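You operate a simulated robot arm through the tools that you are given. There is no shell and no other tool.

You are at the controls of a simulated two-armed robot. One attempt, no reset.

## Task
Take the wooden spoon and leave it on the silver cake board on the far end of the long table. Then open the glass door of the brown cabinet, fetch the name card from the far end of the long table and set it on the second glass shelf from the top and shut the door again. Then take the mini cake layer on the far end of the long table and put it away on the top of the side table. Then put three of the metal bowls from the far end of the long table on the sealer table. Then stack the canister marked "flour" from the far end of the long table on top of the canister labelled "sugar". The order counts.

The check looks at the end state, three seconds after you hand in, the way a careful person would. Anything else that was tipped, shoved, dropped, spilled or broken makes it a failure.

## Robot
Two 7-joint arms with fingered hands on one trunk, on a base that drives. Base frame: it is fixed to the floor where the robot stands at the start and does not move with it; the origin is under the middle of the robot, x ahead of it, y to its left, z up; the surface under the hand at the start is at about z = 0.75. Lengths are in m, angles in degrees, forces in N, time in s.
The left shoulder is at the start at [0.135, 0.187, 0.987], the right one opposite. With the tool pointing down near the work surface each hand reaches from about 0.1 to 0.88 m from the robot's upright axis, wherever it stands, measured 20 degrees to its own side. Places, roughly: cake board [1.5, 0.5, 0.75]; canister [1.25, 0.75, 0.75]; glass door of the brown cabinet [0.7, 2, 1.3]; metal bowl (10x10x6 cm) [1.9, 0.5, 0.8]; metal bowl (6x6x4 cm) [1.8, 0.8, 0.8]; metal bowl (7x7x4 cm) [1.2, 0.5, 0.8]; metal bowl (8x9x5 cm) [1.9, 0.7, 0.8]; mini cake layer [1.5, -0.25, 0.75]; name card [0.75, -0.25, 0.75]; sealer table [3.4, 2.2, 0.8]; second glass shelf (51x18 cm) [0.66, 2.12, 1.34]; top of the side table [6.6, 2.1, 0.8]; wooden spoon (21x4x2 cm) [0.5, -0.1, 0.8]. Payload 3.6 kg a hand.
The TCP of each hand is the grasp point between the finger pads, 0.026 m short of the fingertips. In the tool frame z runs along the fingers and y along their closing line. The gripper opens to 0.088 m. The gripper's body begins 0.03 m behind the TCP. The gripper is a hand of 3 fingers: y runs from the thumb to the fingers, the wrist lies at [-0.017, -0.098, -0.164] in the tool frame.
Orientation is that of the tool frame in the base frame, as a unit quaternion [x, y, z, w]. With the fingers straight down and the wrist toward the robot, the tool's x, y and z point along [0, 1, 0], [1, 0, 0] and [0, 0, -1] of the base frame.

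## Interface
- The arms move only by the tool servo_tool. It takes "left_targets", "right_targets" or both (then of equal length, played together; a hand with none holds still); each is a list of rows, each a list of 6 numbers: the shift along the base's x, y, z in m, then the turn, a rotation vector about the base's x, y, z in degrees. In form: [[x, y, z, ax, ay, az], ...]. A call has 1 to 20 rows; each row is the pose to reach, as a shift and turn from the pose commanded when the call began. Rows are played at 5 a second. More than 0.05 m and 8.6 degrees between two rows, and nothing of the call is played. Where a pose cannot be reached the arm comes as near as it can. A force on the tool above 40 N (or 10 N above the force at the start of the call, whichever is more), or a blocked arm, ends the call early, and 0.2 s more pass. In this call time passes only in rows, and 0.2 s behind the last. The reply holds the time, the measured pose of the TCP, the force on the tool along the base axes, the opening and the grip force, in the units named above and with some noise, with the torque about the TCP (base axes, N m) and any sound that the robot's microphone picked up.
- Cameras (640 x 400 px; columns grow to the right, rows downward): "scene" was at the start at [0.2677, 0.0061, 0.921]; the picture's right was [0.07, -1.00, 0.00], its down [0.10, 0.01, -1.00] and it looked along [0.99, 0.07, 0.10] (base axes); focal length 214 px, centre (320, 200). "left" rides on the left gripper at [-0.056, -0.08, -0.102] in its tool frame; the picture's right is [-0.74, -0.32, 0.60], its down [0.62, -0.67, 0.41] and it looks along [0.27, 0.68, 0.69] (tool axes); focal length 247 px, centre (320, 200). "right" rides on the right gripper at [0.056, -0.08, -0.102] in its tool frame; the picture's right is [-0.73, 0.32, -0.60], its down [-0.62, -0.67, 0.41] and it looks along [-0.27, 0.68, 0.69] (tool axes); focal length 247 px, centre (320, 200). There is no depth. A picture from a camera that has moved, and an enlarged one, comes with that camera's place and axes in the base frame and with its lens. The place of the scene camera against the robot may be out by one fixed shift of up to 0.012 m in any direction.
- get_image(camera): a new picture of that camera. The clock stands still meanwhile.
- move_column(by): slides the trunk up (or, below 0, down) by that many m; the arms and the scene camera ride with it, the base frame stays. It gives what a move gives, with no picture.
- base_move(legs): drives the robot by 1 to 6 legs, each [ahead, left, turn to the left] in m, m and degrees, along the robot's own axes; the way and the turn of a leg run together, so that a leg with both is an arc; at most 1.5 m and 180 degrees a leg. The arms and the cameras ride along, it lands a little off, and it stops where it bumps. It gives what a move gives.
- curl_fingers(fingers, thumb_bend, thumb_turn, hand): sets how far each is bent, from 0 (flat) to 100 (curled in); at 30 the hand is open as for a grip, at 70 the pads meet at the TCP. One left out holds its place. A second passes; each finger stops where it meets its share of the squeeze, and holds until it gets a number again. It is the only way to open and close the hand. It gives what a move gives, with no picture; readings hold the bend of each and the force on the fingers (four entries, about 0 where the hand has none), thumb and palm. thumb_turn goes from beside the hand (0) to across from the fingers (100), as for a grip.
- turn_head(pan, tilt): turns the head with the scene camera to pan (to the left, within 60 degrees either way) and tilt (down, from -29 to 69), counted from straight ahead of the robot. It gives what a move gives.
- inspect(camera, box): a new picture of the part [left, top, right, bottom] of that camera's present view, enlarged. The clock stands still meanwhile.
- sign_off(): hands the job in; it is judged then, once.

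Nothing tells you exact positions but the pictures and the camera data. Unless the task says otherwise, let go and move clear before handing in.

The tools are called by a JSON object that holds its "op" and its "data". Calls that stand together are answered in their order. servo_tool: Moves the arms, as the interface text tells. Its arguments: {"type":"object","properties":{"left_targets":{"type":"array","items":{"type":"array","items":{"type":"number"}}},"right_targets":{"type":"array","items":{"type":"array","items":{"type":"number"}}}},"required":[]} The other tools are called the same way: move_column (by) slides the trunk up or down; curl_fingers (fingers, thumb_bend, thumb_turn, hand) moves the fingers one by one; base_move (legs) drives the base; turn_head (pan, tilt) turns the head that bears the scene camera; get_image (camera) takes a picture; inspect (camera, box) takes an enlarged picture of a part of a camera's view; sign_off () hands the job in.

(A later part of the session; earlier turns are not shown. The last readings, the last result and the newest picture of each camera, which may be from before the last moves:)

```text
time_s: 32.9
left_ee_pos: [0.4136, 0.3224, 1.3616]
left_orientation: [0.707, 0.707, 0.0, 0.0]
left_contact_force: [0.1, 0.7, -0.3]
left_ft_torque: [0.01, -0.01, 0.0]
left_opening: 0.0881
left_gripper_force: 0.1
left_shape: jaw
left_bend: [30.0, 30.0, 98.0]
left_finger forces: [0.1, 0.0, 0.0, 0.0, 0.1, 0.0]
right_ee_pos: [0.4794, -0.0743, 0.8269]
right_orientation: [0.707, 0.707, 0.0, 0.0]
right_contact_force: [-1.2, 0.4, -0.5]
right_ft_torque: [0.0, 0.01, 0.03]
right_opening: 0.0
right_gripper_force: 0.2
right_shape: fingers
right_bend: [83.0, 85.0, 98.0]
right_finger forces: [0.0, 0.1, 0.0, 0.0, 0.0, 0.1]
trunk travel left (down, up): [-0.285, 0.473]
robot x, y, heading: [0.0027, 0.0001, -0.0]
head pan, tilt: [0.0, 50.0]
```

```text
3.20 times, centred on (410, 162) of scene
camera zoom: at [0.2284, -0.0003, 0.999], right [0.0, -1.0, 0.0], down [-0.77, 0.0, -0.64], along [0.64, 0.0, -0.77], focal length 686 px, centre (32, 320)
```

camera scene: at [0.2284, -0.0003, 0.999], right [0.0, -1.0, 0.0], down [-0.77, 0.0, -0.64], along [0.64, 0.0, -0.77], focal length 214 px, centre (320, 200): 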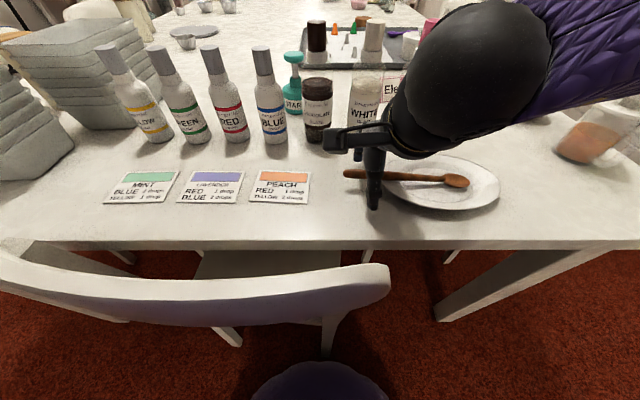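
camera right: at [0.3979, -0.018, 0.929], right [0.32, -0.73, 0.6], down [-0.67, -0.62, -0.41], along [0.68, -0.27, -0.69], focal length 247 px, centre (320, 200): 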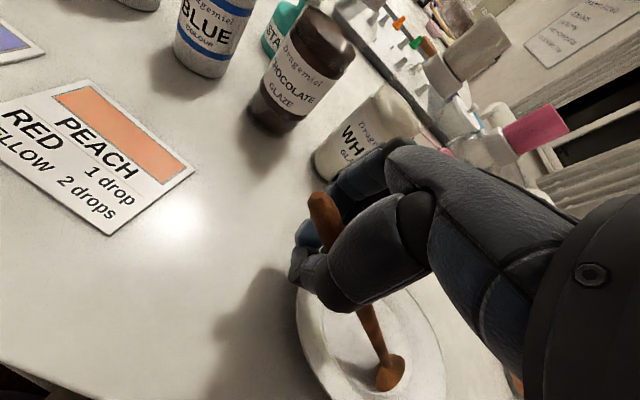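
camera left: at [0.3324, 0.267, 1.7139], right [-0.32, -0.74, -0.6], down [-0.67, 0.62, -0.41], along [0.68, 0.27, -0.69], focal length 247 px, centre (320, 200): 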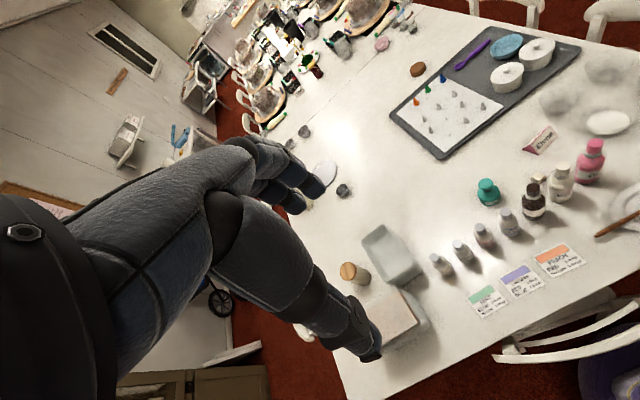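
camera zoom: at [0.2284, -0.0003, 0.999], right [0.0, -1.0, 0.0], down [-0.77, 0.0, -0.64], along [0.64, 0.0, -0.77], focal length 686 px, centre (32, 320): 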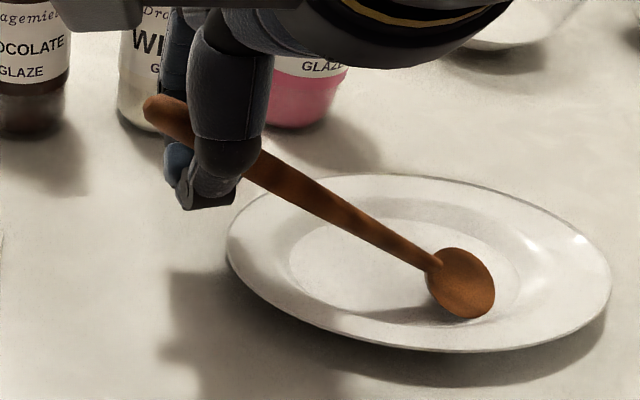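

The handle is only hooked, not gripped. I'll set it back down, reopen and regrasp lower so the pads land on the handle itself.

{"op": "servo_tool", "data": {"right_targets": [[0, 0, -0.01, 0, 0, 0], [0, 0, -0.02, 0, 0, 0], [0, 0, -0.03, 0, 0, 0], [0, 0, -0.04, 0, 0, 0]]}}

{"op": "curl_fingers", "data": {"hand": "right", "fingers": 60, "thumb_bend": 60}}

{"op": "curl_fingers", "data": {"hand": "right", "fingers": 30, "thumb_bend": 30}}

{"op": "get_image", "data": {"camera": "right"}}

{"op": "inspect", "data": {"camera": "scene", "box": [310, 100, 510, 225]}}

```text
time_s: 33.9
left_ee_pos: [0.4123, 0.3217, 1.36]
left_orientation: [0.707, 0.707, 0.0, 0.0]
left_contact_force: [-0.1, -0.7, -0.2]
left_ft_torque: [0.01, -0.04, -0.01]
left_opening: 0.0877
left_gripper_force: 0.1
left_shape: jaw
left_bend: [30.0, 30.0, 98.0]
left_finger forces: [0.0, 0.0, 0.0, 0.0, 0.0, 0.1]
right_ee_pos: [0.4781, -0.0746, 0.7867]
right_orientation: [0.707, 0.707, 0.0, 0.0]
right_contact_force: [-0.6, -0.5, -0.5]
right_ft_torque: [0.02, 0.03, 0.01]
right_opening: 0.0
right_gripper_force: 0.3
right_shape: fingers
right_bend: [83.0, 85.0, 98.0]
right_finger forces: [0.1, 0.0, 0.1, 0.0, 0.0, 0.0]
trunk travel left (down, up): [-0.285, 0.473]
robot x, y, heading: [-0.0002, -0.0041, -0.1]
head pan, tilt: [0.0, 50.0]
```

```text
time_s: 34.9
left_ee_pos: [0.4126, 0.3219, 1.3611]
left_orientation: [0.707, 0.708, 0.0, 0.0]
left_contact_force: [-0.1, -0.5, 0.1]
left_ft_torque: [0.04, 0.0, 0.02]
left_opening: 0.0877
left_gripper_force: 0.1
left_shape: jaw
left_bend: [30.0, 30.0, 98.0]
left_finger forces: [0.1, 0.0, 0.1, 0.0, 0.1, 0.0]
right_ee_pos: [0.4785, -0.0744, 0.7878]
right_orientation: [0.707, 0.707, 0.0, 0.0]
right_contact_force: [0.5, 1.2, 0.1]
right_ft_torque: [-0.01, 0.0, 0.03]
right_opening: 0.0225
right_gripper_force: 0.1
right_shape: fingers
right_bend: [60.0, 60.0, 98.0]
right_finger forces: [0.0, 0.1, 0.0, 0.0, 0.1, 0.1]
trunk travel left (down, up): [-0.285, 0.473]
robot x, y, heading: [-0.0012, 0.0039, -0.1]
head pan, tilt: [0.0, 50.0]
```

```text
time_s: 35.9
left_ee_pos: [0.4127, 0.3225, 1.3612]
left_orientation: [0.707, 0.707, 0.0, 0.0]
left_contact_force: [0.1, -0.3, -0.6]
left_ft_torque: [-0.02, -0.06, 0.01]
left_opening: 0.0876
left_gripper_force: 0.1
left_shape: jaw
left_bend: [30.0, 30.0, 98.0]
left_finger forces: [0.1, 0.1, 0.0, 0.0, 0.0, 0.1]
right_ee_pos: [0.4786, -0.0745, 0.7867]
right_orientation: [0.707, 0.707, 0.0, 0.0]
right_contact_force: [-0.1, 0.5, -0.9]
right_ft_torque: [-0.04, 0.0, -0.01]
right_opening: 0.0881
right_gripper_force: 0.0
right_shape: fingers
right_bend: [30.0, 30.0, 98.0]
right_finger forces: [0.0, 0.1, 0.0, 0.0, 0.0, 0.0]
trunk travel left (down, up): [-0.285, 0.473]
robot x, y, heading: [-0.0005, -0.0008, -0.0]
head pan, tilt: [0.0, 50.0]
```

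```text
taken
camera right: at [0.398, -0.0181, 0.8887], right [0.32, -0.73, 0.6], down [-0.67, -0.62, -0.41], along [0.68, -0.27, -0.69], focal length 247 px, centre (320, 200)
```

right: 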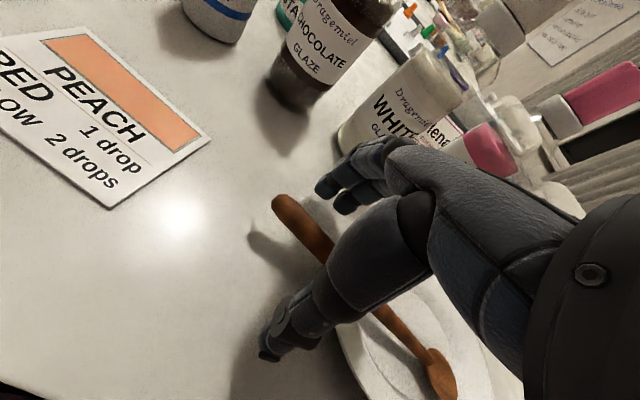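

```text
3.20 times, centred on (410, 162) of scene
camera zoom: at [0.2284, -0.0003, 0.999], right [0.0, -1.0, 0.0], down [-0.77, 0.0, -0.64], along [0.64, 0.0, -0.77], focal length 686 px, centre (32, 320)
```

zoom: 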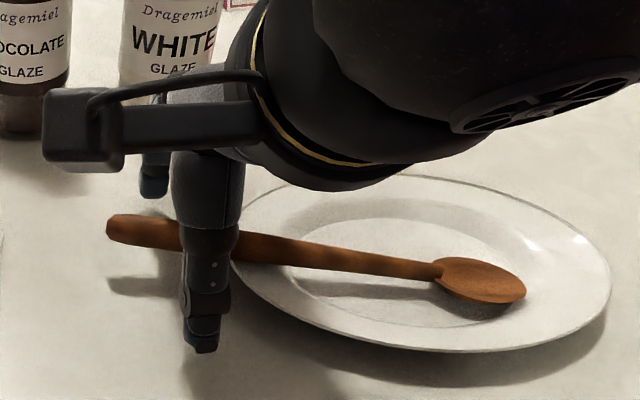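

When closing, the tips pass under the handle and wedge it upward. I'll raise the hand about 9 mm so the fingertip pads pinch it, and close in small steps.

{"op": "servo_tool", "data": {"right_targets": [[0, 0, 0.009, 0, 0, 0]]}}

{"op": "curl_fingers", "data": {"hand": "right", "fingers": 62, "thumb_bend": 62}}

{"op": "inspect", "data": {"camera": "right", "box": [240, 150, 480, 300]}}

{"op": "curl_fingers", "data": {"hand": "right", "fingers": 68, "thumb_bend": 68}}

{"op": "inspect", "data": {"camera": "right", "box": [240, 150, 480, 300]}}

```text
time_s: 36.3
left_ee_pos: [0.4112, 0.3238, 1.3609]
left_orientation: [0.707, 0.707, 0.0, 0.0]
left_contact_force: [0.8, 0.4, -0.7]
left_ft_torque: [0.0, 0.04, 0.02]
left_opening: 0.0875
left_gripper_force: 0.1
left_shape: jaw
left_bend: [30.0, 30.0, 98.0]
left_finger forces: [0.0, 0.0, 0.0, 0.0, 0.0, 0.1]
right_ee_pos: [0.4787, -0.0737, 0.7957]
right_orientation: [0.707, 0.707, 0.001, 0.0]
right_contact_force: [-0.7, 0.1, 0.6]
right_ft_torque: [-0.06, -0.02, 0.04]
right_opening: 0.0879
right_gripper_force: 0.0
right_shape: fingers
right_bend: [30.0, 30.0, 98.0]
right_finger forces: [0.0, 0.0, 0.0, 0.0, 0.0, 0.1]
trunk travel left (down, up): [-0.285, 0.473]
robot x, y, heading: [-0.0012, -0.0001, 0.1]
head pan, tilt: [0.0, 50.0]
```

```text
time_s: 37.3
left_ee_pos: [0.4127, 0.3228, 1.3606]
left_orientation: [0.707, 0.707, 0.0, 0.001]
left_contact_force: [-0.6, 0.0, 0.7]
left_ft_torque: [0.01, 0.0, 0.04]
left_opening: 0.0878
left_gripper_force: 0.0
left_shape: jaw
left_bend: [30.0, 30.0, 98.0]
left_finger forces: [0.0, 0.1, 0.1, 0.0, 0.0, 0.0]
right_ee_pos: [0.479, -0.0744, 0.7966]
right_orientation: [0.707, 0.707, 0.0, 0.0]
right_contact_force: [0.3, -0.5, 0.0]
right_ft_torque: [-0.01, 0.02, 0.01]
right_opening: 0.0193
right_gripper_force: 0.0
right_shape: fingers
right_bend: [62.0, 62.0, 98.0]
right_finger forces: [0.0, 0.0, 0.0, 0.1, 0.0, 0.1]
trunk travel left (down, up): [-0.285, 0.473]
robot x, y, heading: [0.0011, 0.0035, -0.0]
head pan, tilt: [0.0, 50.0]
```

```text
2.67 times, centred on (360, 225) of right
camera zoom: at [0.3982, -0.0181, 0.898], right [0.32, -0.73, 0.6], down [-0.67, -0.62, -0.41], along [0.68, -0.27, -0.69], focal length 659 px, centre (213, 133)
```

zoom: 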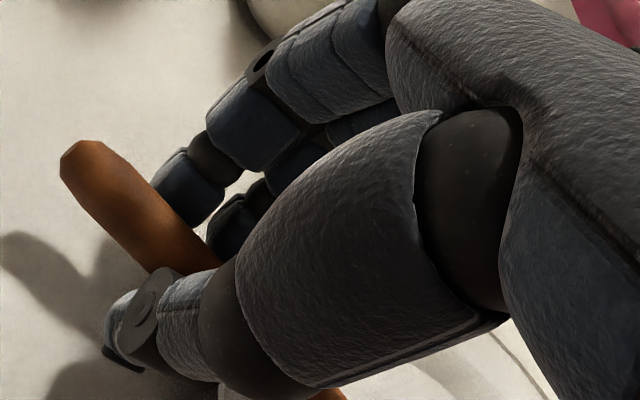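

```text
time_s: 38.3
left_ee_pos: [0.4126, 0.3221, 1.3616]
left_orientation: [0.707, 0.708, 0.0, 0.0]
left_contact_force: [-0.8, 0.2, -0.3]
left_ft_torque: [0.0, 0.01, -0.02]
left_opening: 0.0877
left_gripper_force: 0.1
left_shape: jaw
left_bend: [30.0, 30.0, 98.0]
left_finger forces: [0.0, 0.0, 0.0, 0.0, 0.1, 0.0]
right_ee_pos: [0.4785, -0.0749, 0.7959]
right_orientation: [0.707, 0.707, 0.001, 0.0]
right_contact_force: [-0.1, -0.6, -0.8]
right_ft_torque: [0.01, 0.01, 0.03]
right_opening: 0.012
right_gripper_force: 2.8
right_shape: fingers
right_bend: [66.0, 65.0, 98.0]
right_finger forces: [2.6, 0.4, 0.0, 0.0, 2.8, 0.0]
trunk travel left (down, up): [-0.285, 0.473]
robot x, y, heading: [-0.0014, 0.0031, -0.0]
head pan, tilt: [0.0, 50.0]
```

```text
2.67 times, centred on (360, 225) of right
camera zoom: at [0.3981, -0.0181, 0.898], right [0.32, -0.73, 0.6], down [-0.67, -0.62, -0.41], along [0.68, -0.27, -0.69], focal length 659 px, centre (213, 133)
```

zoom: 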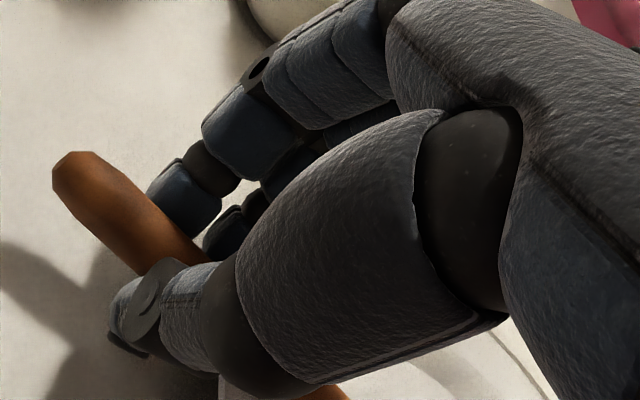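

Now the handle is truly pinched at 12 mm and 2.8 N. I'll firm the grip a bit and lift.

{"op": "curl_fingers", "data": {"hand": "right", "fingers": 74, "thumb_bend": 72}}

{"op": "servo_tool", "data": {"right_targets": [[0, 0, 0.01, 0, 0, 0], [0, 0, 0.02, 0, 0, 0], [0, 0, 0.03, 0, 0, 0], [0, 0, 0.04, 0, 0, 0]]}}

{"op": "get_image", "data": {"camera": "right"}}

{"op": "inspect", "data": {"camera": "scene", "box": [310, 100, 510, 225]}}

```text
time_s: 39.3
left_ee_pos: [0.4125, 0.3219, 1.36]
left_orientation: [0.707, 0.707, 0.0, -0.001]
left_contact_force: [0.0, 0.1, 0.2]
left_ft_torque: [0.02, -0.01, 0.02]
left_opening: 0.0874
left_gripper_force: 0.0
left_shape: jaw
left_bend: [30.0, 30.0, 98.0]
left_finger forces: [0.0, 0.1, 0.0, 0.1, 0.0, 0.0]
right_ee_pos: [0.4778, -0.0736, 0.7962]
right_orientation: [0.707, 0.707, -0.001, 0.0]
right_contact_force: [0.7, -0.2, 0.8]
right_ft_torque: [0.02, 0.0, 0.01]
right_opening: 0.0104
right_gripper_force: 9.0
right_shape: fingers
right_bend: [72.0, 65.0, 97.0]
right_finger forces: [6.9, 2.0, 0.0, 0.1, 9.0, 0.1]
trunk travel left (down, up): [-0.285, 0.473]
robot x, y, heading: [0.0006, -0.0005, 0.4]
head pan, tilt: [0.0, 50.0]
```

```text
time_s: 40.3
left_ee_pos: [0.4124, 0.3216, 1.3612]
left_orientation: [0.707, 0.707, -0.001, 0.0]
left_contact_force: [0.5, 0.4, 0.2]
left_ft_torque: [0.02, 0.04, -0.02]
left_opening: 0.0875
left_gripper_force: 0.1
left_shape: jaw
left_bend: [30.0, 30.0, 98.0]
left_finger forces: [0.0, 0.0, 0.0, 0.0, 0.0, 0.0]
right_ee_pos: [0.4781, -0.074, 0.8351]
right_orientation: [0.707, 0.707, -0.001, 0.0]
right_contact_force: [0.2, -1.2, 0.1]
right_ft_torque: [0.0, -0.03, 0.02]
right_opening: 0.0104
right_gripper_force: 9.0
right_shape: fingers
right_bend: [72.0, 65.0, 97.0]
right_finger forces: [6.9, 2.1, 0.0, 0.0, 9.0, 0.0]
trunk travel left (down, up): [-0.285, 0.473]
robot x, y, heading: [0.0015, 0.0002, 0.3]
head pan, tilt: [0.0, 50.0]
```

```text
taken
camera right: at [0.3976, -0.0179, 0.938], right [0.32, -0.73, 0.6], down [-0.67, -0.62, -0.41], along [0.68, -0.27, -0.69], focal length 247 px, centre (320, 200)
```

right: 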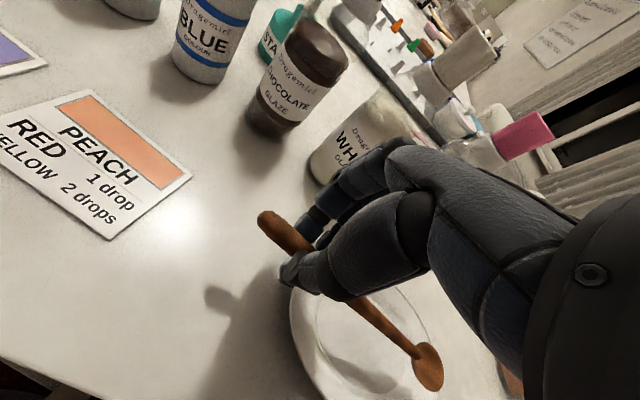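

```text
3.20 times, centred on (410, 162) of scene
camera zoom: at [0.2284, -0.0002, 0.999], right [0.0, -1.0, 0.0], down [-0.77, 0.0, -0.64], along [0.64, 0.0, -0.77], focal length 686 px, centre (32, 320)
```

zoom: 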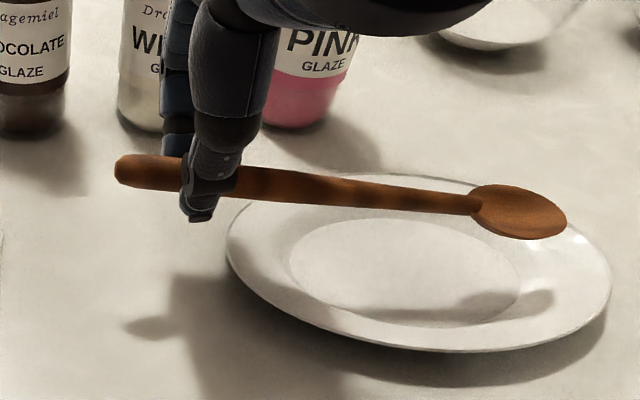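

The spoon is held firmly and level. I'll lift it clear, pull it in toward my body, and check the left side before driving.

{"op": "servo_tool", "data": {"right_targets": [[0, 0, 0.045, 0, 0, 0], [0, 0, 0.09, 0, 0, 0], [-0.01, -0.01, 0.135, 0, 0, 0], [-0.03, -0.02, 0.175, 0, 0, 0], [-0.05, -0.03, 0.21, 0, 0, 0], [-0.07, -0.04, 0.24, 0, 0, 0], [-0.09, -0.05, 0.26, 0, 0, 0], [-0.11, -0.06, 0.27, 0, 0, 0]]}}

{"op": "turn_head", "data": {"pan": 60, "tilt": 20}}

{"op": "get_image", "data": {"camera": "scene"}}

{"op": "get_image", "data": {"camera": "right"}}

```text
time_s: 42.1
left_ee_pos: [0.4136, 0.3224, 1.3609]
left_orientation: [0.707, 0.707, 0.001, 0.0]
left_contact_force: [0.0, -0.1, 1.2]
left_ft_torque: [0.05, 0.01, -0.03]
left_opening: 0.0878
left_gripper_force: 0.1
left_shape: jaw
left_bend: [30.0, 30.0, 98.0]
left_finger forces: [0.0, 0.0, 0.0, 0.0, 0.0, 0.0]
right_ee_pos: [0.3682, -0.1334, 1.1056]
right_orientation: [0.707, 0.707, 0.0, -0.001]
right_contact_force: [0.3, -0.9, 0.1]
right_ft_torque: [0.02, 0.02, 0.0]
right_opening: 0.0105
right_gripper_force: 9.7
right_shape: fingers
right_bend: [72.0, 65.0, 97.0]
right_finger forces: [6.8, 2.2, 0.0, 0.1, 9.0, 0.0]
trunk travel left (down, up): [-0.285, 0.473]
robot x, y, heading: [0.0003, -0.0011, 0.2]
head pan, tilt: [0.0, 50.0]
```

```text
time_s: 43.4
left_ee_pos: [0.4124, 0.3226, 1.3604]
left_orientation: [0.707, 0.707, -0.001, 0.0]
left_contact_force: [0.6, 0.5, 0.4]
left_ft_torque: [-0.03, 0.0, 0.01]
left_opening: 0.0876
left_gripper_force: 0.0
left_shape: jaw
left_bend: [30.0, 30.0, 98.0]
left_finger forces: [0.0, 0.0, 0.0, 0.0, 0.0, 0.1]
right_ee_pos: [0.3672, -0.1334, 1.1073]
right_orientation: [0.707, 0.708, 0.0, 0.0]
right_contact_force: [0.3, -0.8, 0.7]
right_ft_torque: [0.01, 0.04, 0.01]
right_opening: 0.0104
right_gripper_force: 8.9
right_shape: fingers
right_bend: [72.0, 65.0, 97.0]
right_finger forces: [6.8, 2.2, 0.1, 0.0, 9.0, 0.1]
trunk travel left (down, up): [-0.285, 0.473]
robot x, y, heading: [-0.0011, -0.0014, 0.0]
head pan, tilt: [60.0, 20.0]
```

```text
taken
camera scene: at [0.1981, 0.0803, 1.0446], right [0.87, -0.5, 0.0], down [-0.17, -0.3, -0.94], along [0.47, 0.81, -0.34], focal length 214 px, centre (320, 200)
```

scene: 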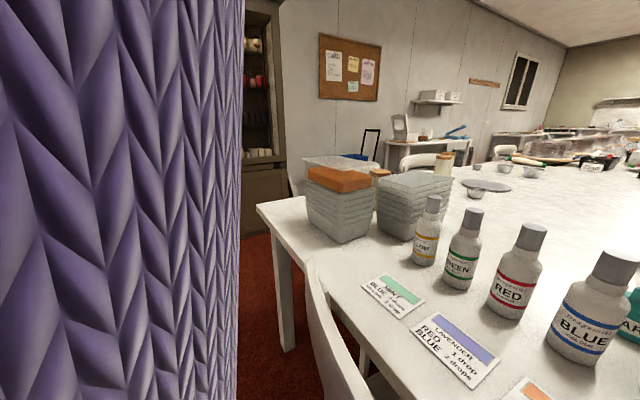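

```text
taken
camera right: at [0.2881, -0.0775, 1.2081], right [0.32, -0.73, 0.6], down [-0.67, -0.62, -0.41], along [0.68, -0.27, -0.69], focal length 247 px, centre (320, 200)
```

right: 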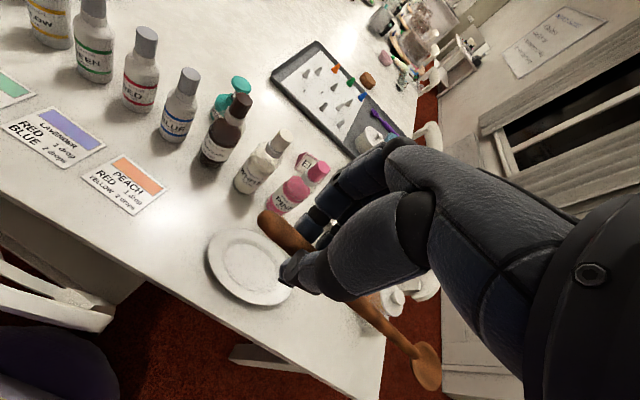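

The spoon is clear. I'll back away from the chair and then slide left past the table corner.

{"op": "base_move", "data": {"legs": [[-0.25, 0, 0], [0, 0.7, 0]]}}

{"op": "get_image", "data": {"camera": "scene"}}

{"op": "get_image", "data": {"camera": "left"}}

```text
time_s: 48.6
left_ee_pos: [0.1586, 1.0262, 1.3635]
left_orientation: [0.705, 0.709, 0.0, 0.0]
left_contact_force: [0.0, 0.1, 0.1]
left_ft_torque: [-0.03, 0.04, 0.01]
left_opening: 0.0876
left_gripper_force: 0.0
left_shape: jaw
left_bend: [30.0, 30.0, 98.0]
left_finger forces: [0.0, 0.0, 0.1, 0.0, 0.0, 0.0]
right_ee_pos: [0.1151, 0.5695, 1.1061]
right_orientation: [0.706, 0.709, 0.001, 0.0]
right_contact_force: [-0.4, -0.3, -0.6]
right_ft_torque: [-0.02, 0.01, -0.03]
right_opening: 0.0104
right_gripper_force: 9.0
right_shape: fingers
right_bend: [72.0, 65.0, 97.0]
right_finger forces: [6.8, 2.1, 0.1, 0.1, 9.0, 0.1]
trunk travel left (down, up): [-0.285, 0.473]
robot x, y, heading: [-0.2548, 0.7014, 0.3]
head pan, tilt: [60.0, 20.0]
```

```text
taken
camera scene: at [-0.056, 0.7824, 1.0446], right [0.87, -0.5, 0.0], down [-0.17, -0.3, -0.94], along [0.47, 0.82, -0.34], focal length 214 px, centre (320, 200)
```

scene: 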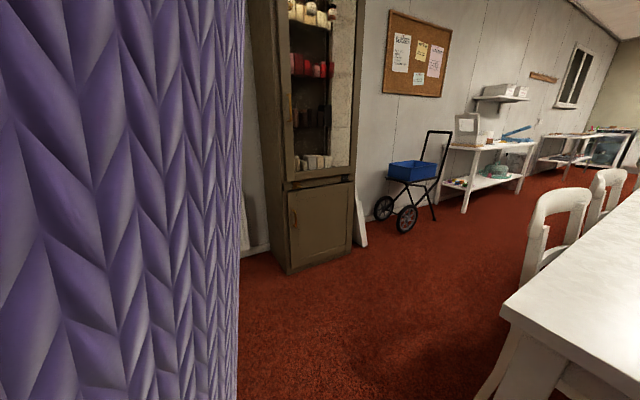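

```text
taken
camera left: at [0.0778, 0.9696, 1.4637], right [-0.32, -0.74, -0.6], down [-0.67, 0.62, -0.41], along [0.67, 0.27, -0.69], focal length 247 px, centre (320, 200)
```

left: 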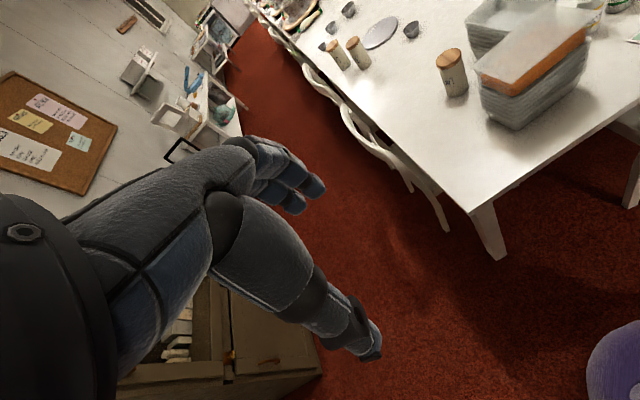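

The aisle is clear: the cabinet front is at y≈2.03, the cart starts around x≈1.6 and y≈2.0, and the chair backs are near y≈0.95. I'll move to y≈1.42 and drive forward partway, looking ahead.

{"op": "base_move", "data": {"legs": [[0, 0.72, 0], [0.9, 0, 0]]}}

{"op": "turn_head", "data": {"pan": -20, "tilt": 30}}

{"op": "get_image", "data": {"camera": "scene"}}

{"op": "turn_head", "data": {"pan": 60, "tilt": 0}}

{"op": "get_image", "data": {"camera": "scene"}}

```text
time_s: 57.0
left_ee_pos: [1.0603, 1.7604, 1.362]
left_orientation: [0.706, 0.709, 0.0, 0.0]
left_contact_force: [0.7, -0.4, 0.8]
left_ft_torque: [0.02, 0.01, -0.01]
left_opening: 0.0877
left_gripper_force: 0.1
left_shape: jaw
left_bend: [30.0, 30.0, 98.0]
left_finger forces: [0.0, 0.0, 0.0, 0.0, 0.0, 0.1]
right_ee_pos: [1.0174, 1.3022, 1.1067]
right_orientation: [0.705, 0.709, 0.001, 0.001]
right_contact_force: [0.7, -0.6, -0.4]
right_ft_torque: [-0.03, -0.02, 0.04]
right_opening: 0.0106
right_gripper_force: 9.0
right_shape: fingers
right_bend: [72.0, 65.0, 97.0]
right_finger forces: [6.7, 2.1, 0.1, 0.0, 9.1, 0.0]
trunk travel left (down, up): [-0.285, 0.473]
robot x, y, heading: [0.6504, 1.4343, 0.2]
head pan, tilt: [60.0, 20.0]
```

```text
time_s: 58.5
left_ee_pos: [1.0593, 1.7605, 1.3615]
left_orientation: [0.705, 0.709, -0.001, 0.001]
left_contact_force: [1.4, -0.2, 0.7]
left_ft_torque: [-0.01, -0.02, 0.01]
left_opening: 0.0879
left_gripper_force: 0.1
left_shape: jaw
left_bend: [30.0, 30.0, 98.0]
left_finger forces: [0.1, 0.1, 0.0, 0.0, 0.0, 0.0]
right_ee_pos: [1.0175, 1.3045, 1.1074]
right_orientation: [0.706, 0.708, 0.001, 0.0]
right_contact_force: [-0.2, -0.4, -1.3]
right_ft_torque: [-0.03, -0.01, 0.0]
right_opening: 0.0102
right_gripper_force: 8.7
right_shape: fingers
right_bend: [72.0, 65.0, 97.0]
right_finger forces: [6.7, 2.1, 0.0, 0.0, 9.0, 0.0]
trunk travel left (down, up): [-0.285, 0.473]
robot x, y, heading: [0.647, 1.4331, 0.4]
head pan, tilt: [-20.0, 30.0]
```

```text
taken
camera scene: at [0.8851, 1.4062, 1.0286], right [-0.34, -0.94, 0.0], down [-0.47, 0.17, -0.87], along [0.82, -0.29, -0.5], focal length 214 px, centre (320, 200)
```

scene: 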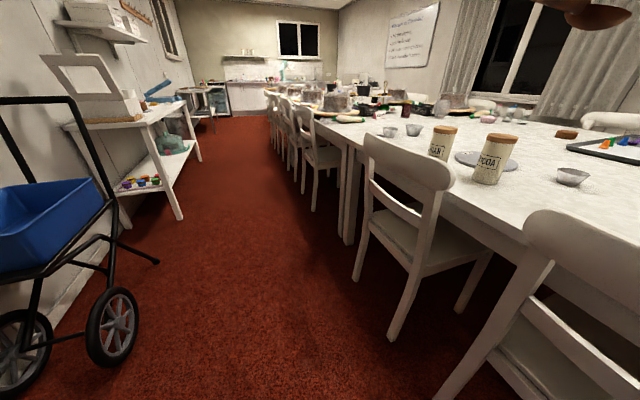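

```text
time_s: 60.0
left_ee_pos: [1.0603, 1.7605, 1.3612]
left_orientation: [0.705, 0.709, 0.0, 0.0]
left_contact_force: [0.4, -0.1, 0.3]
left_ft_torque: [-0.02, -0.03, 0.0]
left_opening: 0.0876
left_gripper_force: 0.1
left_shape: jaw
left_bend: [30.0, 30.0, 98.0]
left_finger forces: [0.0, 0.1, 0.1, 0.0, 0.0, 0.0]
right_ee_pos: [1.0176, 1.3036, 1.1069]
right_orientation: [0.706, 0.708, -0.001, 0.0]
right_contact_force: [0.2, 0.4, -0.7]
right_ft_torque: [-0.01, 0.01, 0.01]
right_opening: 0.0104
right_gripper_force: 9.4
right_shape: fingers
right_bend: [72.0, 65.0, 97.0]
right_finger forces: [6.8, 2.1, 0.0, 0.0, 8.9, 0.1]
trunk travel left (down, up): [-0.285, 0.473]
robot x, y, heading: [0.6485, 1.4355, 0.3]
head pan, tilt: [60.0, 0.0]
```

```text
taken
camera scene: at [0.8447, 1.5148, 1.0769], right [0.87, -0.5, 0.0], down [0.0, 0.0, -1.0], along [0.5, 0.87, 0.0], focal length 214 px, centre (320, 200)
```

scene: 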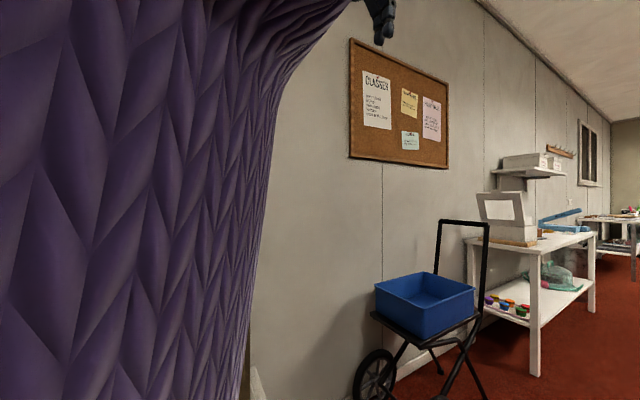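

Chairs and legs are where I estimated (chair 2 spans x≈1.28–1.62 with its back at y≈0.95). I'll drive on to x≈1.70 and turn right to face the table.

{"op": "base_move", "data": {"legs": [[1.03, -0.02, 0], [0, 0, -90]]}}

{"op": "turn_head", "data": {"pan": 0, "tilt": 45}}

{"op": "get_image", "data": {"camera": "scene"}}

{"op": "get_image", "data": {"camera": "right"}}

{"op": "get_image", "data": {"camera": "left"}}

```text
time_s: 69.2
left_ee_pos: [2.0124, 1.0151, 1.3616]
left_orientation: [1.0, 0.007, 0.0, 0.0]
left_contact_force: [0.0, 0.0, -0.3]
left_ft_torque: [0.0, -0.02, 0.03]
left_opening: 0.0875
left_gripper_force: 0.0
left_shape: jaw
left_bend: [30.0, 30.0, 98.0]
left_finger forces: [0.0, 0.1, 0.1, 0.1, 0.0, 0.0]
right_ee_pos: [1.5566, 1.0536, 1.107]
right_orientation: [1.0, 0.006, 0.0, 0.001]
right_contact_force: [-0.3, -0.7, 0.0]
right_ft_torque: [-0.02, -0.02, 0.0]
right_opening: 0.0103
right_gripper_force: 8.3
right_shape: fingers
right_bend: [72.0, 65.0, 97.0]
right_finger forces: [6.6, 2.0, 0.1, 0.0, 8.6, 0.0]
trunk travel left (down, up): [-0.285, 0.473]
robot x, y, heading: [1.6857, 1.4261, -89.3]
head pan, tilt: [60.0, 0.0]
```

```text
time_s: 70.5
left_ee_pos: [2.0134, 1.0147, 1.362]
left_orientation: [1.0, 0.007, 0.0, 0.001]
left_contact_force: [-0.2, 0.9, 0.3]
left_ft_torque: [-0.06, -0.03, 0.01]
left_opening: 0.0879
left_gripper_force: 0.0
left_shape: jaw
left_bend: [30.0, 30.0, 98.0]
left_finger forces: [0.1, 0.1, 0.0, 0.1, 0.0, 0.0]
right_ee_pos: [1.5554, 1.0536, 1.1052]
right_orientation: [1.0, 0.006, 0.0, 0.0]
right_contact_force: [0.3, 0.1, 0.0]
right_ft_torque: [0.0, -0.01, -0.01]
right_opening: 0.0101
right_gripper_force: 8.0
right_shape: fingers
right_bend: [72.0, 65.0, 97.0]
right_finger forces: [6.6, 1.9, 0.0, 0.0, 8.6, 0.0]
trunk travel left (down, up): [-0.285, 0.473]
robot x, y, heading: [1.6858, 1.4219, -89.3]
head pan, tilt: [0.0, 45.0]
```

```text
taken
camera scene: at [1.6791, 1.1821, 1.006], right [-1.0, -0.01, 0.0], down [-0.01, 0.71, -0.71], along [0.01, -0.71, -0.71], focal length 214 px, centre (320, 200)
```

scene: 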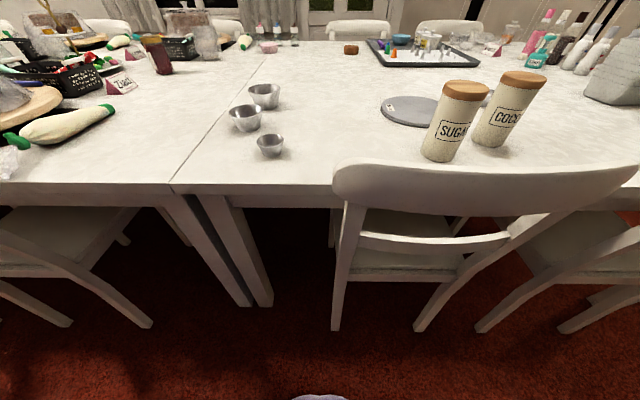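

```text
taken
camera right: at [1.6105, 1.1346, 1.2082], right [-0.73, -0.33, 0.6], down [-0.63, 0.66, -0.41], along [-0.26, -0.68, -0.69], focal length 247 px, centre (320, 200)
```

right: 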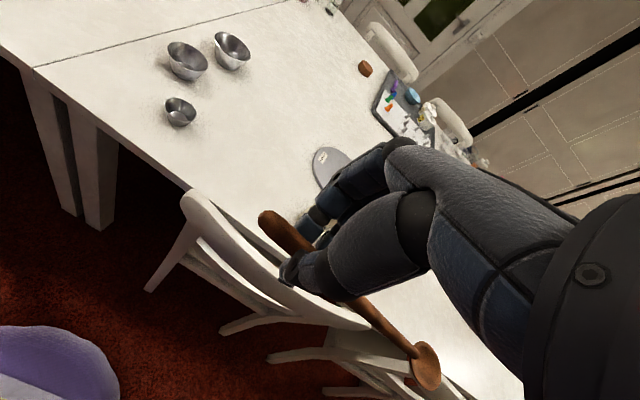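

```text
taken
camera left: at [1.9551, 1.0956, 1.4639], right [-0.74, 0.31, -0.6], down [0.61, 0.67, -0.41], along [0.28, -0.67, -0.69], focal length 247 px, centre (320, 200)
```

left: 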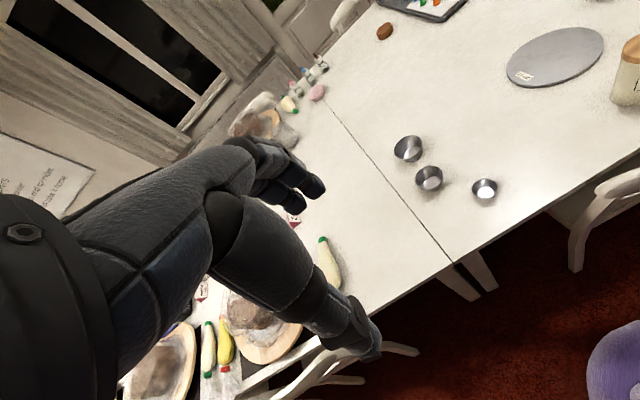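

The two canisters here are COCOA and SUGAR, and the board is centred near (1.42, 0.56) with about a 0.10 m radius. I'll move to about (1.85, 1.25), clear of the chair corner, so my arm doesn't pass over the sugar canister.

{"op": "base_move", "data": {"legs": [[0, 0.165, 0], [0.165, 0, 0]]}}

{"op": "get_image", "data": {"camera": "scene"}}

{"op": "get_image", "data": {"camera": "right"}}

```text
time_s: 73.0
left_ee_pos: [2.1786, 0.8503, 1.3599]
left_orientation: [1.0, 0.009, 0.0, -0.001]
left_contact_force: [0.2, 0.3, -1.3]
left_ft_torque: [0.03, 0.04, 0.0]
left_opening: 0.0876
left_gripper_force: 0.1
left_shape: jaw
left_bend: [30.0, 30.0, 98.0]
left_finger forces: [0.0, 0.0, 0.1, 0.0, 0.0, 0.0]
right_ee_pos: [1.7228, 0.8883, 1.1054]
right_orientation: [1.0, 0.008, -0.001, -0.001]
right_contact_force: [0.3, -0.5, -0.3]
right_ft_torque: [0.0, -0.01, 0.01]
right_opening: 0.0099
right_gripper_force: 8.5
right_shape: fingers
right_bend: [72.0, 65.0, 97.0]
right_finger forces: [6.6, 1.9, 0.1, 0.0, 8.7, 0.0]
trunk travel left (down, up): [-0.285, 0.473]
robot x, y, heading: [1.8503, 1.2605, -89.4]
head pan, tilt: [0.0, 45.0]
```

```text
taken
camera scene: at [1.8456, 1.0177, 1.0056], right [-1.0, -0.01, 0.0], down [-0.01, 0.71, -0.71], along [0.01, -0.71, -0.71], focal length 214 px, centre (320, 200)
```

scene: 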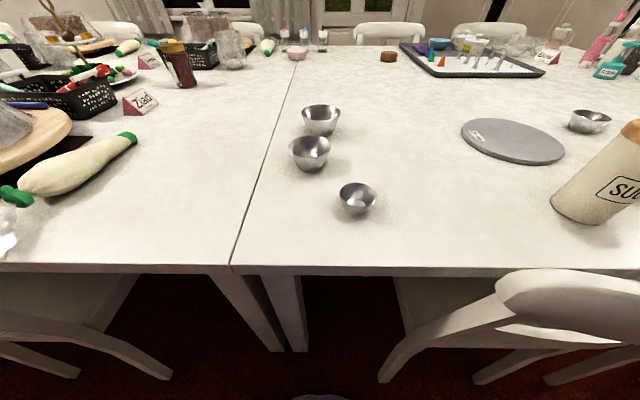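

```text
taken
camera right: at [1.7771, 0.9698, 1.2078], right [-0.73, -0.33, 0.6], down [-0.63, 0.66, -0.41], along [-0.26, -0.68, -0.69], focal length 247 px, centre (320, 200)
```

right: 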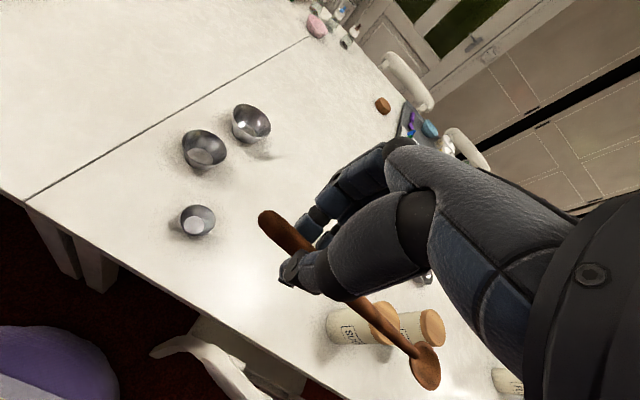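

Board centre refined to about (1.41, 0.563). I'll carry the spoon over it with a -30° yaw at safe height, then check before lowering.

{"op": "servo_tool", "data": {"right_targets": [[-0.026, -0.0355, -0.008, 0, 0, -3], [-0.052, -0.071, -0.016, 0, 0, -6], [-0.078, -0.1065, -0.024, 0, 0, -9], [-0.104, -0.142, -0.032, 0, 0, -12], [-0.13, -0.1775, -0.04, 0, 0, -15], [-0.156, -0.213, -0.048, 0, 0, -18], [-0.182, -0.2485, -0.056, 0, 0, -21], [-0.208, -0.284, -0.064, 0, 0, -24], [-0.234, -0.3195, -0.072, 0, 0, -27], [-0.26, -0.355, -0.08, 0, 0, -30], [-0.26, -0.355, -0.12, 0, 0, -30], [-0.26, -0.355, -0.16, 0, 0, -30]]}}

{"op": "turn_head", "data": {"pan": -30, "tilt": 40}}

{"op": "get_image", "data": {"camera": "scene"}}

{"op": "get_image", "data": {"camera": "right"}}

{"op": "get_image", "data": {"camera": "left"}}

```text
time_s: 75.6
left_ee_pos: [2.1793, 0.8532, 1.3612]
left_orientation: [1.0, 0.008, 0.0, 0.0]
left_contact_force: [0.1, -0.7, 0.6]
left_ft_torque: [-0.03, 0.0, 0.03]
left_opening: 0.0877
left_gripper_force: 0.1
left_shape: jaw
left_bend: [30.0, 30.0, 98.0]
left_finger forces: [0.1, 0.0, 0.0, 0.1, 0.0, 0.0]
right_ee_pos: [1.4639, 0.5355, 0.9463]
right_orientation: [0.968, -0.252, 0.0, 0.0]
right_contact_force: [-1.0, -0.2, 0.2]
right_ft_torque: [-0.02, 0.02, -0.03]
right_opening: 0.01
right_gripper_force: 9.1
right_shape: fingers
right_bend: [72.0, 65.0, 97.0]
right_finger forces: [6.5, 2.0, 0.0, 0.1, 8.6, 0.1]
trunk travel left (down, up): [-0.285, 0.473]
robot x, y, heading: [1.8498, 1.2605, -89.2]
head pan, tilt: [0.0, 45.0]
```

```text
time_s: 76.5
left_ee_pos: [2.1786, 0.8528, 1.3606]
left_orientation: [1.0, 0.008, 0.0, 0.0]
left_contact_force: [0.7, 0.1, 0.0]
left_ft_torque: [0.01, 0.0, -0.02]
left_opening: 0.0877
left_gripper_force: 0.1
left_shape: jaw
left_bend: [30.0, 30.0, 98.0]
left_finger forces: [0.0, 0.0, 0.0, 0.0, 0.0, 0.0]
right_ee_pos: [1.4644, 0.5359, 0.9478]
right_orientation: [0.968, -0.252, 0.001, 0.0]
right_contact_force: [0.5, 0.1, 0.3]
right_ft_torque: [0.0, 0.0, 0.0]
right_opening: 0.0102
right_gripper_force: 8.7
right_shape: fingers
right_bend: [72.0, 65.0, 97.0]
right_finger forces: [6.6, 2.0, 0.1, 0.0, 8.7, 0.0]
trunk travel left (down, up): [-0.285, 0.473]
robot x, y, heading: [1.8507, 1.2614, -89.2]
head pan, tilt: [-30.0, 40.0]
```

```text
taken
camera scene: at [1.8031, 1.0258, 1.0132], right [-0.87, 0.49, 0.0], down [0.31, 0.56, -0.77], along [-0.37, -0.67, -0.64], focal length 214 px, centre (320, 200)
```

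scene: 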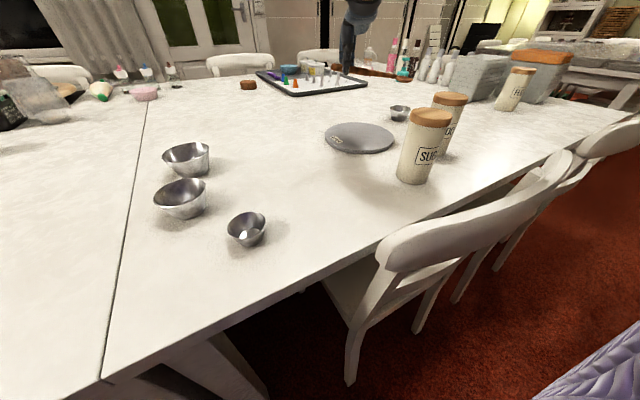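

```text
taken
camera right: at [1.5512, 0.5777, 1.0486], right [-0.8, 0.08, 0.6], down [-0.22, 0.88, -0.41], along [-0.56, -0.46, -0.69], focal length 247 px, centre (320, 200)
```

right: 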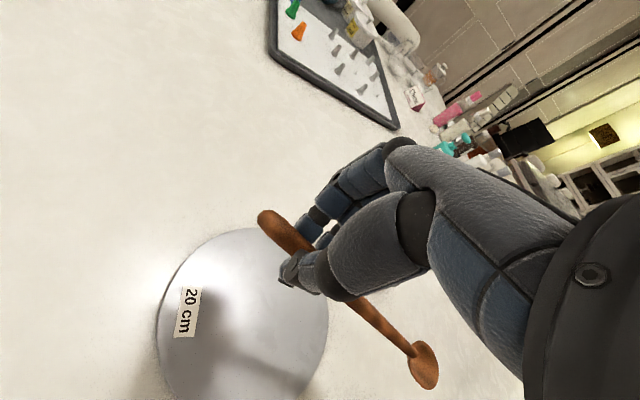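

```text
taken
camera left: at [2.1217, 0.9325, 1.4639], right [-0.74, 0.31, -0.6], down [0.61, 0.67, -0.41], along [0.28, -0.67, -0.69], focal length 247 px, centre (320, 200)
```

left: 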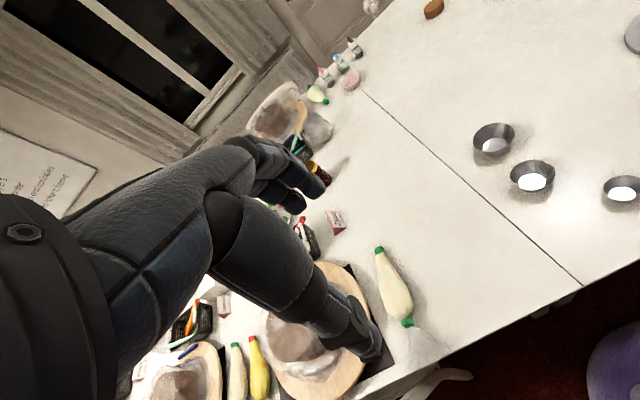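

The spoon is centred over the 20 cm board within about a centimetre. Lowering it gently until it touches.

{"op": "servo_tool", "data": {"right_targets": [[-0.006, -0.004, -0.04, 0, 0, 0], [-0.006, -0.004, -0.08, 0, 0, 0], [-0.006, -0.004, -0.115, 0, 0, 0], [-0.006, -0.004, -0.135, 0, 0, 0], [-0.006, -0.004, -0.145, 0, 0, 0], [-0.006, -0.004, -0.153, 0, 0, 0], [-0.006, -0.004, -0.16, 0, 0, 0]]}}

{"op": "get_image", "data": {"camera": "right"}}

{"op": "inspect", "data": {"camera": "scene", "box": [280, 50, 480, 175]}}

```text
time_s: 78.2
left_ee_pos: [2.1809, 0.8536, 1.3619]
left_orientation: [1.0, 0.008, 0.0, 0.0]
left_contact_force: [0.1, 0.3, -0.1]
left_ft_torque: [0.0, 0.02, 0.01]
left_opening: 0.0878
left_gripper_force: 0.0
left_shape: jaw
left_bend: [30.0, 30.0, 98.0]
left_finger forces: [0.0, 0.1, 0.0, 0.1, 0.0, 0.0]
right_ee_pos: [1.4563, 0.5322, 0.789]
right_orientation: [0.968, -0.251, 0.001, 0.003]
right_contact_force: [-0.2, -0.8, 10.9]
right_ft_torque: [0.19, -0.2, -0.01]
right_opening: 0.0096
right_gripper_force: 14.6
right_shape: fingers
right_bend: [72.0, 65.0, 97.0]
right_finger forces: [6.1, 2.8, 0.1, 0.0, 20.0, 0.0]
trunk travel left (down, up): [-0.285, 0.473]
robot x, y, heading: [1.8513, 1.2599, -89.3]
head pan, tilt: [-30.0, 40.0]
```

```text
taken
camera right: at [1.5447, 0.5742, 0.8913], right [-0.8, 0.08, 0.6], down [-0.22, 0.88, -0.42], along [-0.56, -0.46, -0.68], focal length 247 px, centre (320, 200)
```

right: 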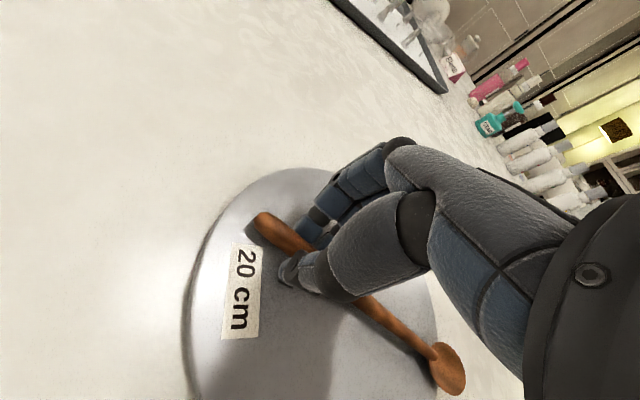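

```text
3.20 times, centred on (380, 112) of scene
camera zoom: at [1.8037, 1.0269, 1.0138], right [-0.87, 0.49, 0.0], down [0.31, 0.56, -0.77], along [-0.37, -0.67, -0.64], focal length 686 px, centre (128, 480)
```

zoom: 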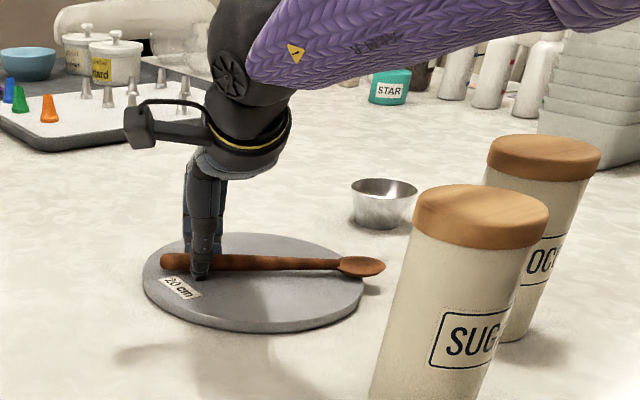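

The spoon touches down, but its bowl overhangs the board edge more than the handle does. I'll lift slightly, shift about 1.4 cm toward the handle end, lower and release.

{"op": "servo_tool", "data": {"right_targets": [[0, 0, 0.012, 0, 0, 0], [0.012, -0.007, 0.012, 0, 0, 0], [0.012, -0.007, 0.005, 0, 0, 0], [0.012, -0.007, 0.002, 0, 0, 0]]}}

{"op": "inspect", "data": {"camera": "scene", "box": [280, 50, 480, 175]}}

```text
time_s: 79.2
left_ee_pos: [2.1801, 0.8525, 1.3601]
left_orientation: [1.0, 0.009, -0.001, 0.0]
left_contact_force: [0.6, 0.4, -0.1]
left_ft_torque: [-0.01, 0.0, 0.0]
left_opening: 0.0876
left_gripper_force: 0.1
left_shape: jaw
left_bend: [30.0, 30.0, 98.0]
left_finger forces: [0.0, 0.0, 0.1, 0.0, 0.1, 0.0]
right_ee_pos: [1.4678, 0.525, 0.7909]
right_orientation: [0.968, -0.252, 0.0, 0.001]
right_contact_force: [-0.2, 1.1, 6.2]
right_ft_torque: [0.11, -0.05, 0.01]
right_opening: 0.01
right_gripper_force: 11.5
right_shape: fingers
right_bend: [72.0, 65.0, 97.0]
right_finger forces: [6.2, 2.6, 0.0, 0.1, 14.2, 0.1]
trunk travel left (down, up): [-0.285, 0.473]
robot x, y, heading: [1.8522, 1.2622, -89.3]
head pan, tilt: [-30.0, 40.0]
```

```text
3.20 times, centred on (380, 112) of scene
camera zoom: at [1.8034, 1.0263, 1.0134], right [-0.87, 0.49, 0.0], down [0.31, 0.56, -0.77], along [-0.37, -0.67, -0.64], focal length 686 px, centre (128, 480)
```

zoom: 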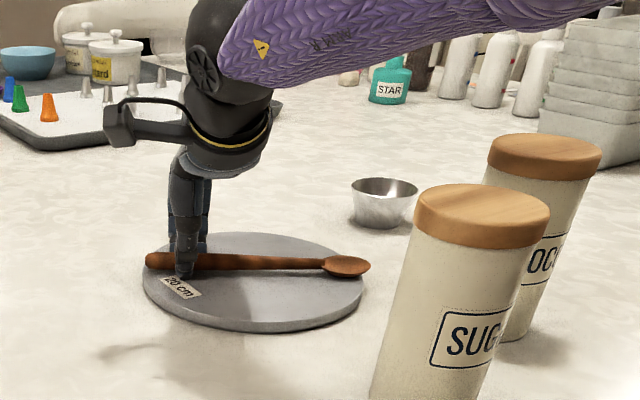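

The spoon is now well centred on the board. Releasing and moving up.

{"op": "curl_fingers", "data": {"hand": "right", "fingers": 58, "thumb_bend": 58}}

{"op": "curl_fingers", "data": {"hand": "right", "fingers": 40, "thumb_bend": 40}}

{"op": "servo_tool", "data": {"right_targets": [[0, 0, 0.02, 0, 0, 0], [0, 0, 0.05, 0, 0, 0], [0, 0, 0.09, 0, 0, 0], [0, 0, 0.135, 0, 0, 0], [0.02, 0.0, 0.18, 0, 0, 0], [0.05, 0.02, 0.21, 0, 0, 0]]}}

{"op": "inspect", "data": {"camera": "scene", "box": [280, 50, 480, 175]}}

{"op": "get_image", "data": {"camera": "right"}}

```text
time_s: 80.2
left_ee_pos: [2.1814, 0.8544, 1.3603]
left_orientation: [1.0, 0.008, 0.0, 0.001]
left_contact_force: [0.1, -0.4, 0.0]
left_ft_torque: [-0.01, 0.0, 0.01]
left_opening: 0.0878
left_gripper_force: 0.0
left_shape: jaw
left_bend: [30.0, 30.0, 98.0]
left_finger forces: [0.0, 0.0, 0.0, 0.0, 0.0, 0.0]
right_ee_pos: [1.4695, 0.5249, 0.7893]
right_orientation: [0.967, -0.253, 0.001, 0.001]
right_contact_force: [0.7, 1.0, 12.8]
right_ft_torque: [-0.1, 0.14, 0.0]
right_opening: 0.0259
right_gripper_force: 6.5
right_shape: fingers
right_bend: [59.0, 57.0, 97.0]
right_finger forces: [3.6, 7.9, 0.0, 0.0, 0.3, 0.0]
trunk travel left (down, up): [-0.285, 0.473]
robot x, y, heading: [1.8518, 1.2583, -89.0]
head pan, tilt: [-30.0, 40.0]
```

```text
time_s: 81.2
left_ee_pos: [2.1799, 0.8553, 1.3617]
left_orientation: [1.0, 0.008, 0.0, 0.001]
left_contact_force: [-0.1, -0.1, -0.1]
left_ft_torque: [-0.02, -0.02, 0.01]
left_opening: 0.0877
left_gripper_force: 0.1
left_shape: jaw
left_bend: [30.0, 30.0, 98.0]
left_finger forces: [0.1, 0.0, 0.1, 0.0, 0.1, 0.0]
right_ee_pos: [1.4705, 0.5252, 0.79]
right_orientation: [0.968, -0.252, 0.0, 0.0]
right_contact_force: [2.4, 3.1, 11.4]
right_ft_torque: [-0.33, 0.15, -0.02]
right_opening: 0.0633
right_gripper_force: 6.1
right_shape: fingers
right_bend: [42.0, 40.0, 97.0]
right_finger forces: [5.3, 6.3, 0.1, 0.0, 0.0, 0.0]
trunk travel left (down, up): [-0.285, 0.473]
robot x, y, heading: [1.8515, 1.2601, -89.5]
head pan, tilt: [-30.0, 40.0]
```

```text
time_s: 82.5
left_ee_pos: [2.1797, 0.8529, 1.3619]
left_orientation: [1.0, 0.008, 0.0, 0.001]
left_contact_force: [-0.7, 0.2, 0.9]
left_ft_torque: [-0.05, 0.03, -0.02]
left_opening: 0.0875
left_gripper_force: 0.0
left_shape: jaw
left_bend: [30.0, 30.0, 98.0]
left_finger forces: [0.1, 0.0, 0.0, 0.1, 0.0, 0.0]
right_ee_pos: [1.519, 0.5461, 0.9994]
right_orientation: [0.967, -0.253, 0.0, 0.0]
right_contact_force: [0.0, 1.3, -0.2]
right_ft_torque: [0.0, -0.01, 0.01]
right_opening: 0.0667
right_gripper_force: 0.1
right_shape: fingers
right_bend: [40.0, 40.0, 97.0]
right_finger forces: [0.0, 0.0, 0.0, 0.0, 0.0, 0.0]
trunk travel left (down, up): [-0.285, 0.473]
robot x, y, heading: [1.8534, 1.2624, -89.2]
head pan, tilt: [-30.0, 40.0]
```

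```text
3.20 times, centred on (380, 112) of scene
camera zoom: at [1.8032, 1.0264, 1.0134], right [-0.87, 0.49, 0.0], down [0.31, 0.56, -0.77], along [-0.37, -0.67, -0.64], focal length 686 px, centre (128, 480)
```

zoom: 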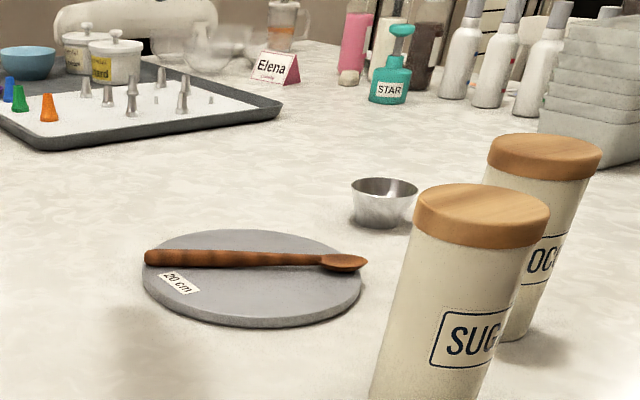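

```text
taken
camera right: at [1.6064, 0.5882, 1.101], right [-0.8, 0.08, 0.6], down [-0.22, 0.88, -0.41], along [-0.56, -0.46, -0.69], focal length 247 px, centre (320, 200)
```

right: 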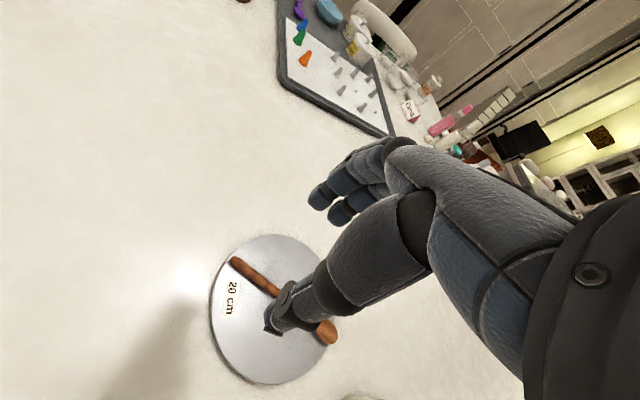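

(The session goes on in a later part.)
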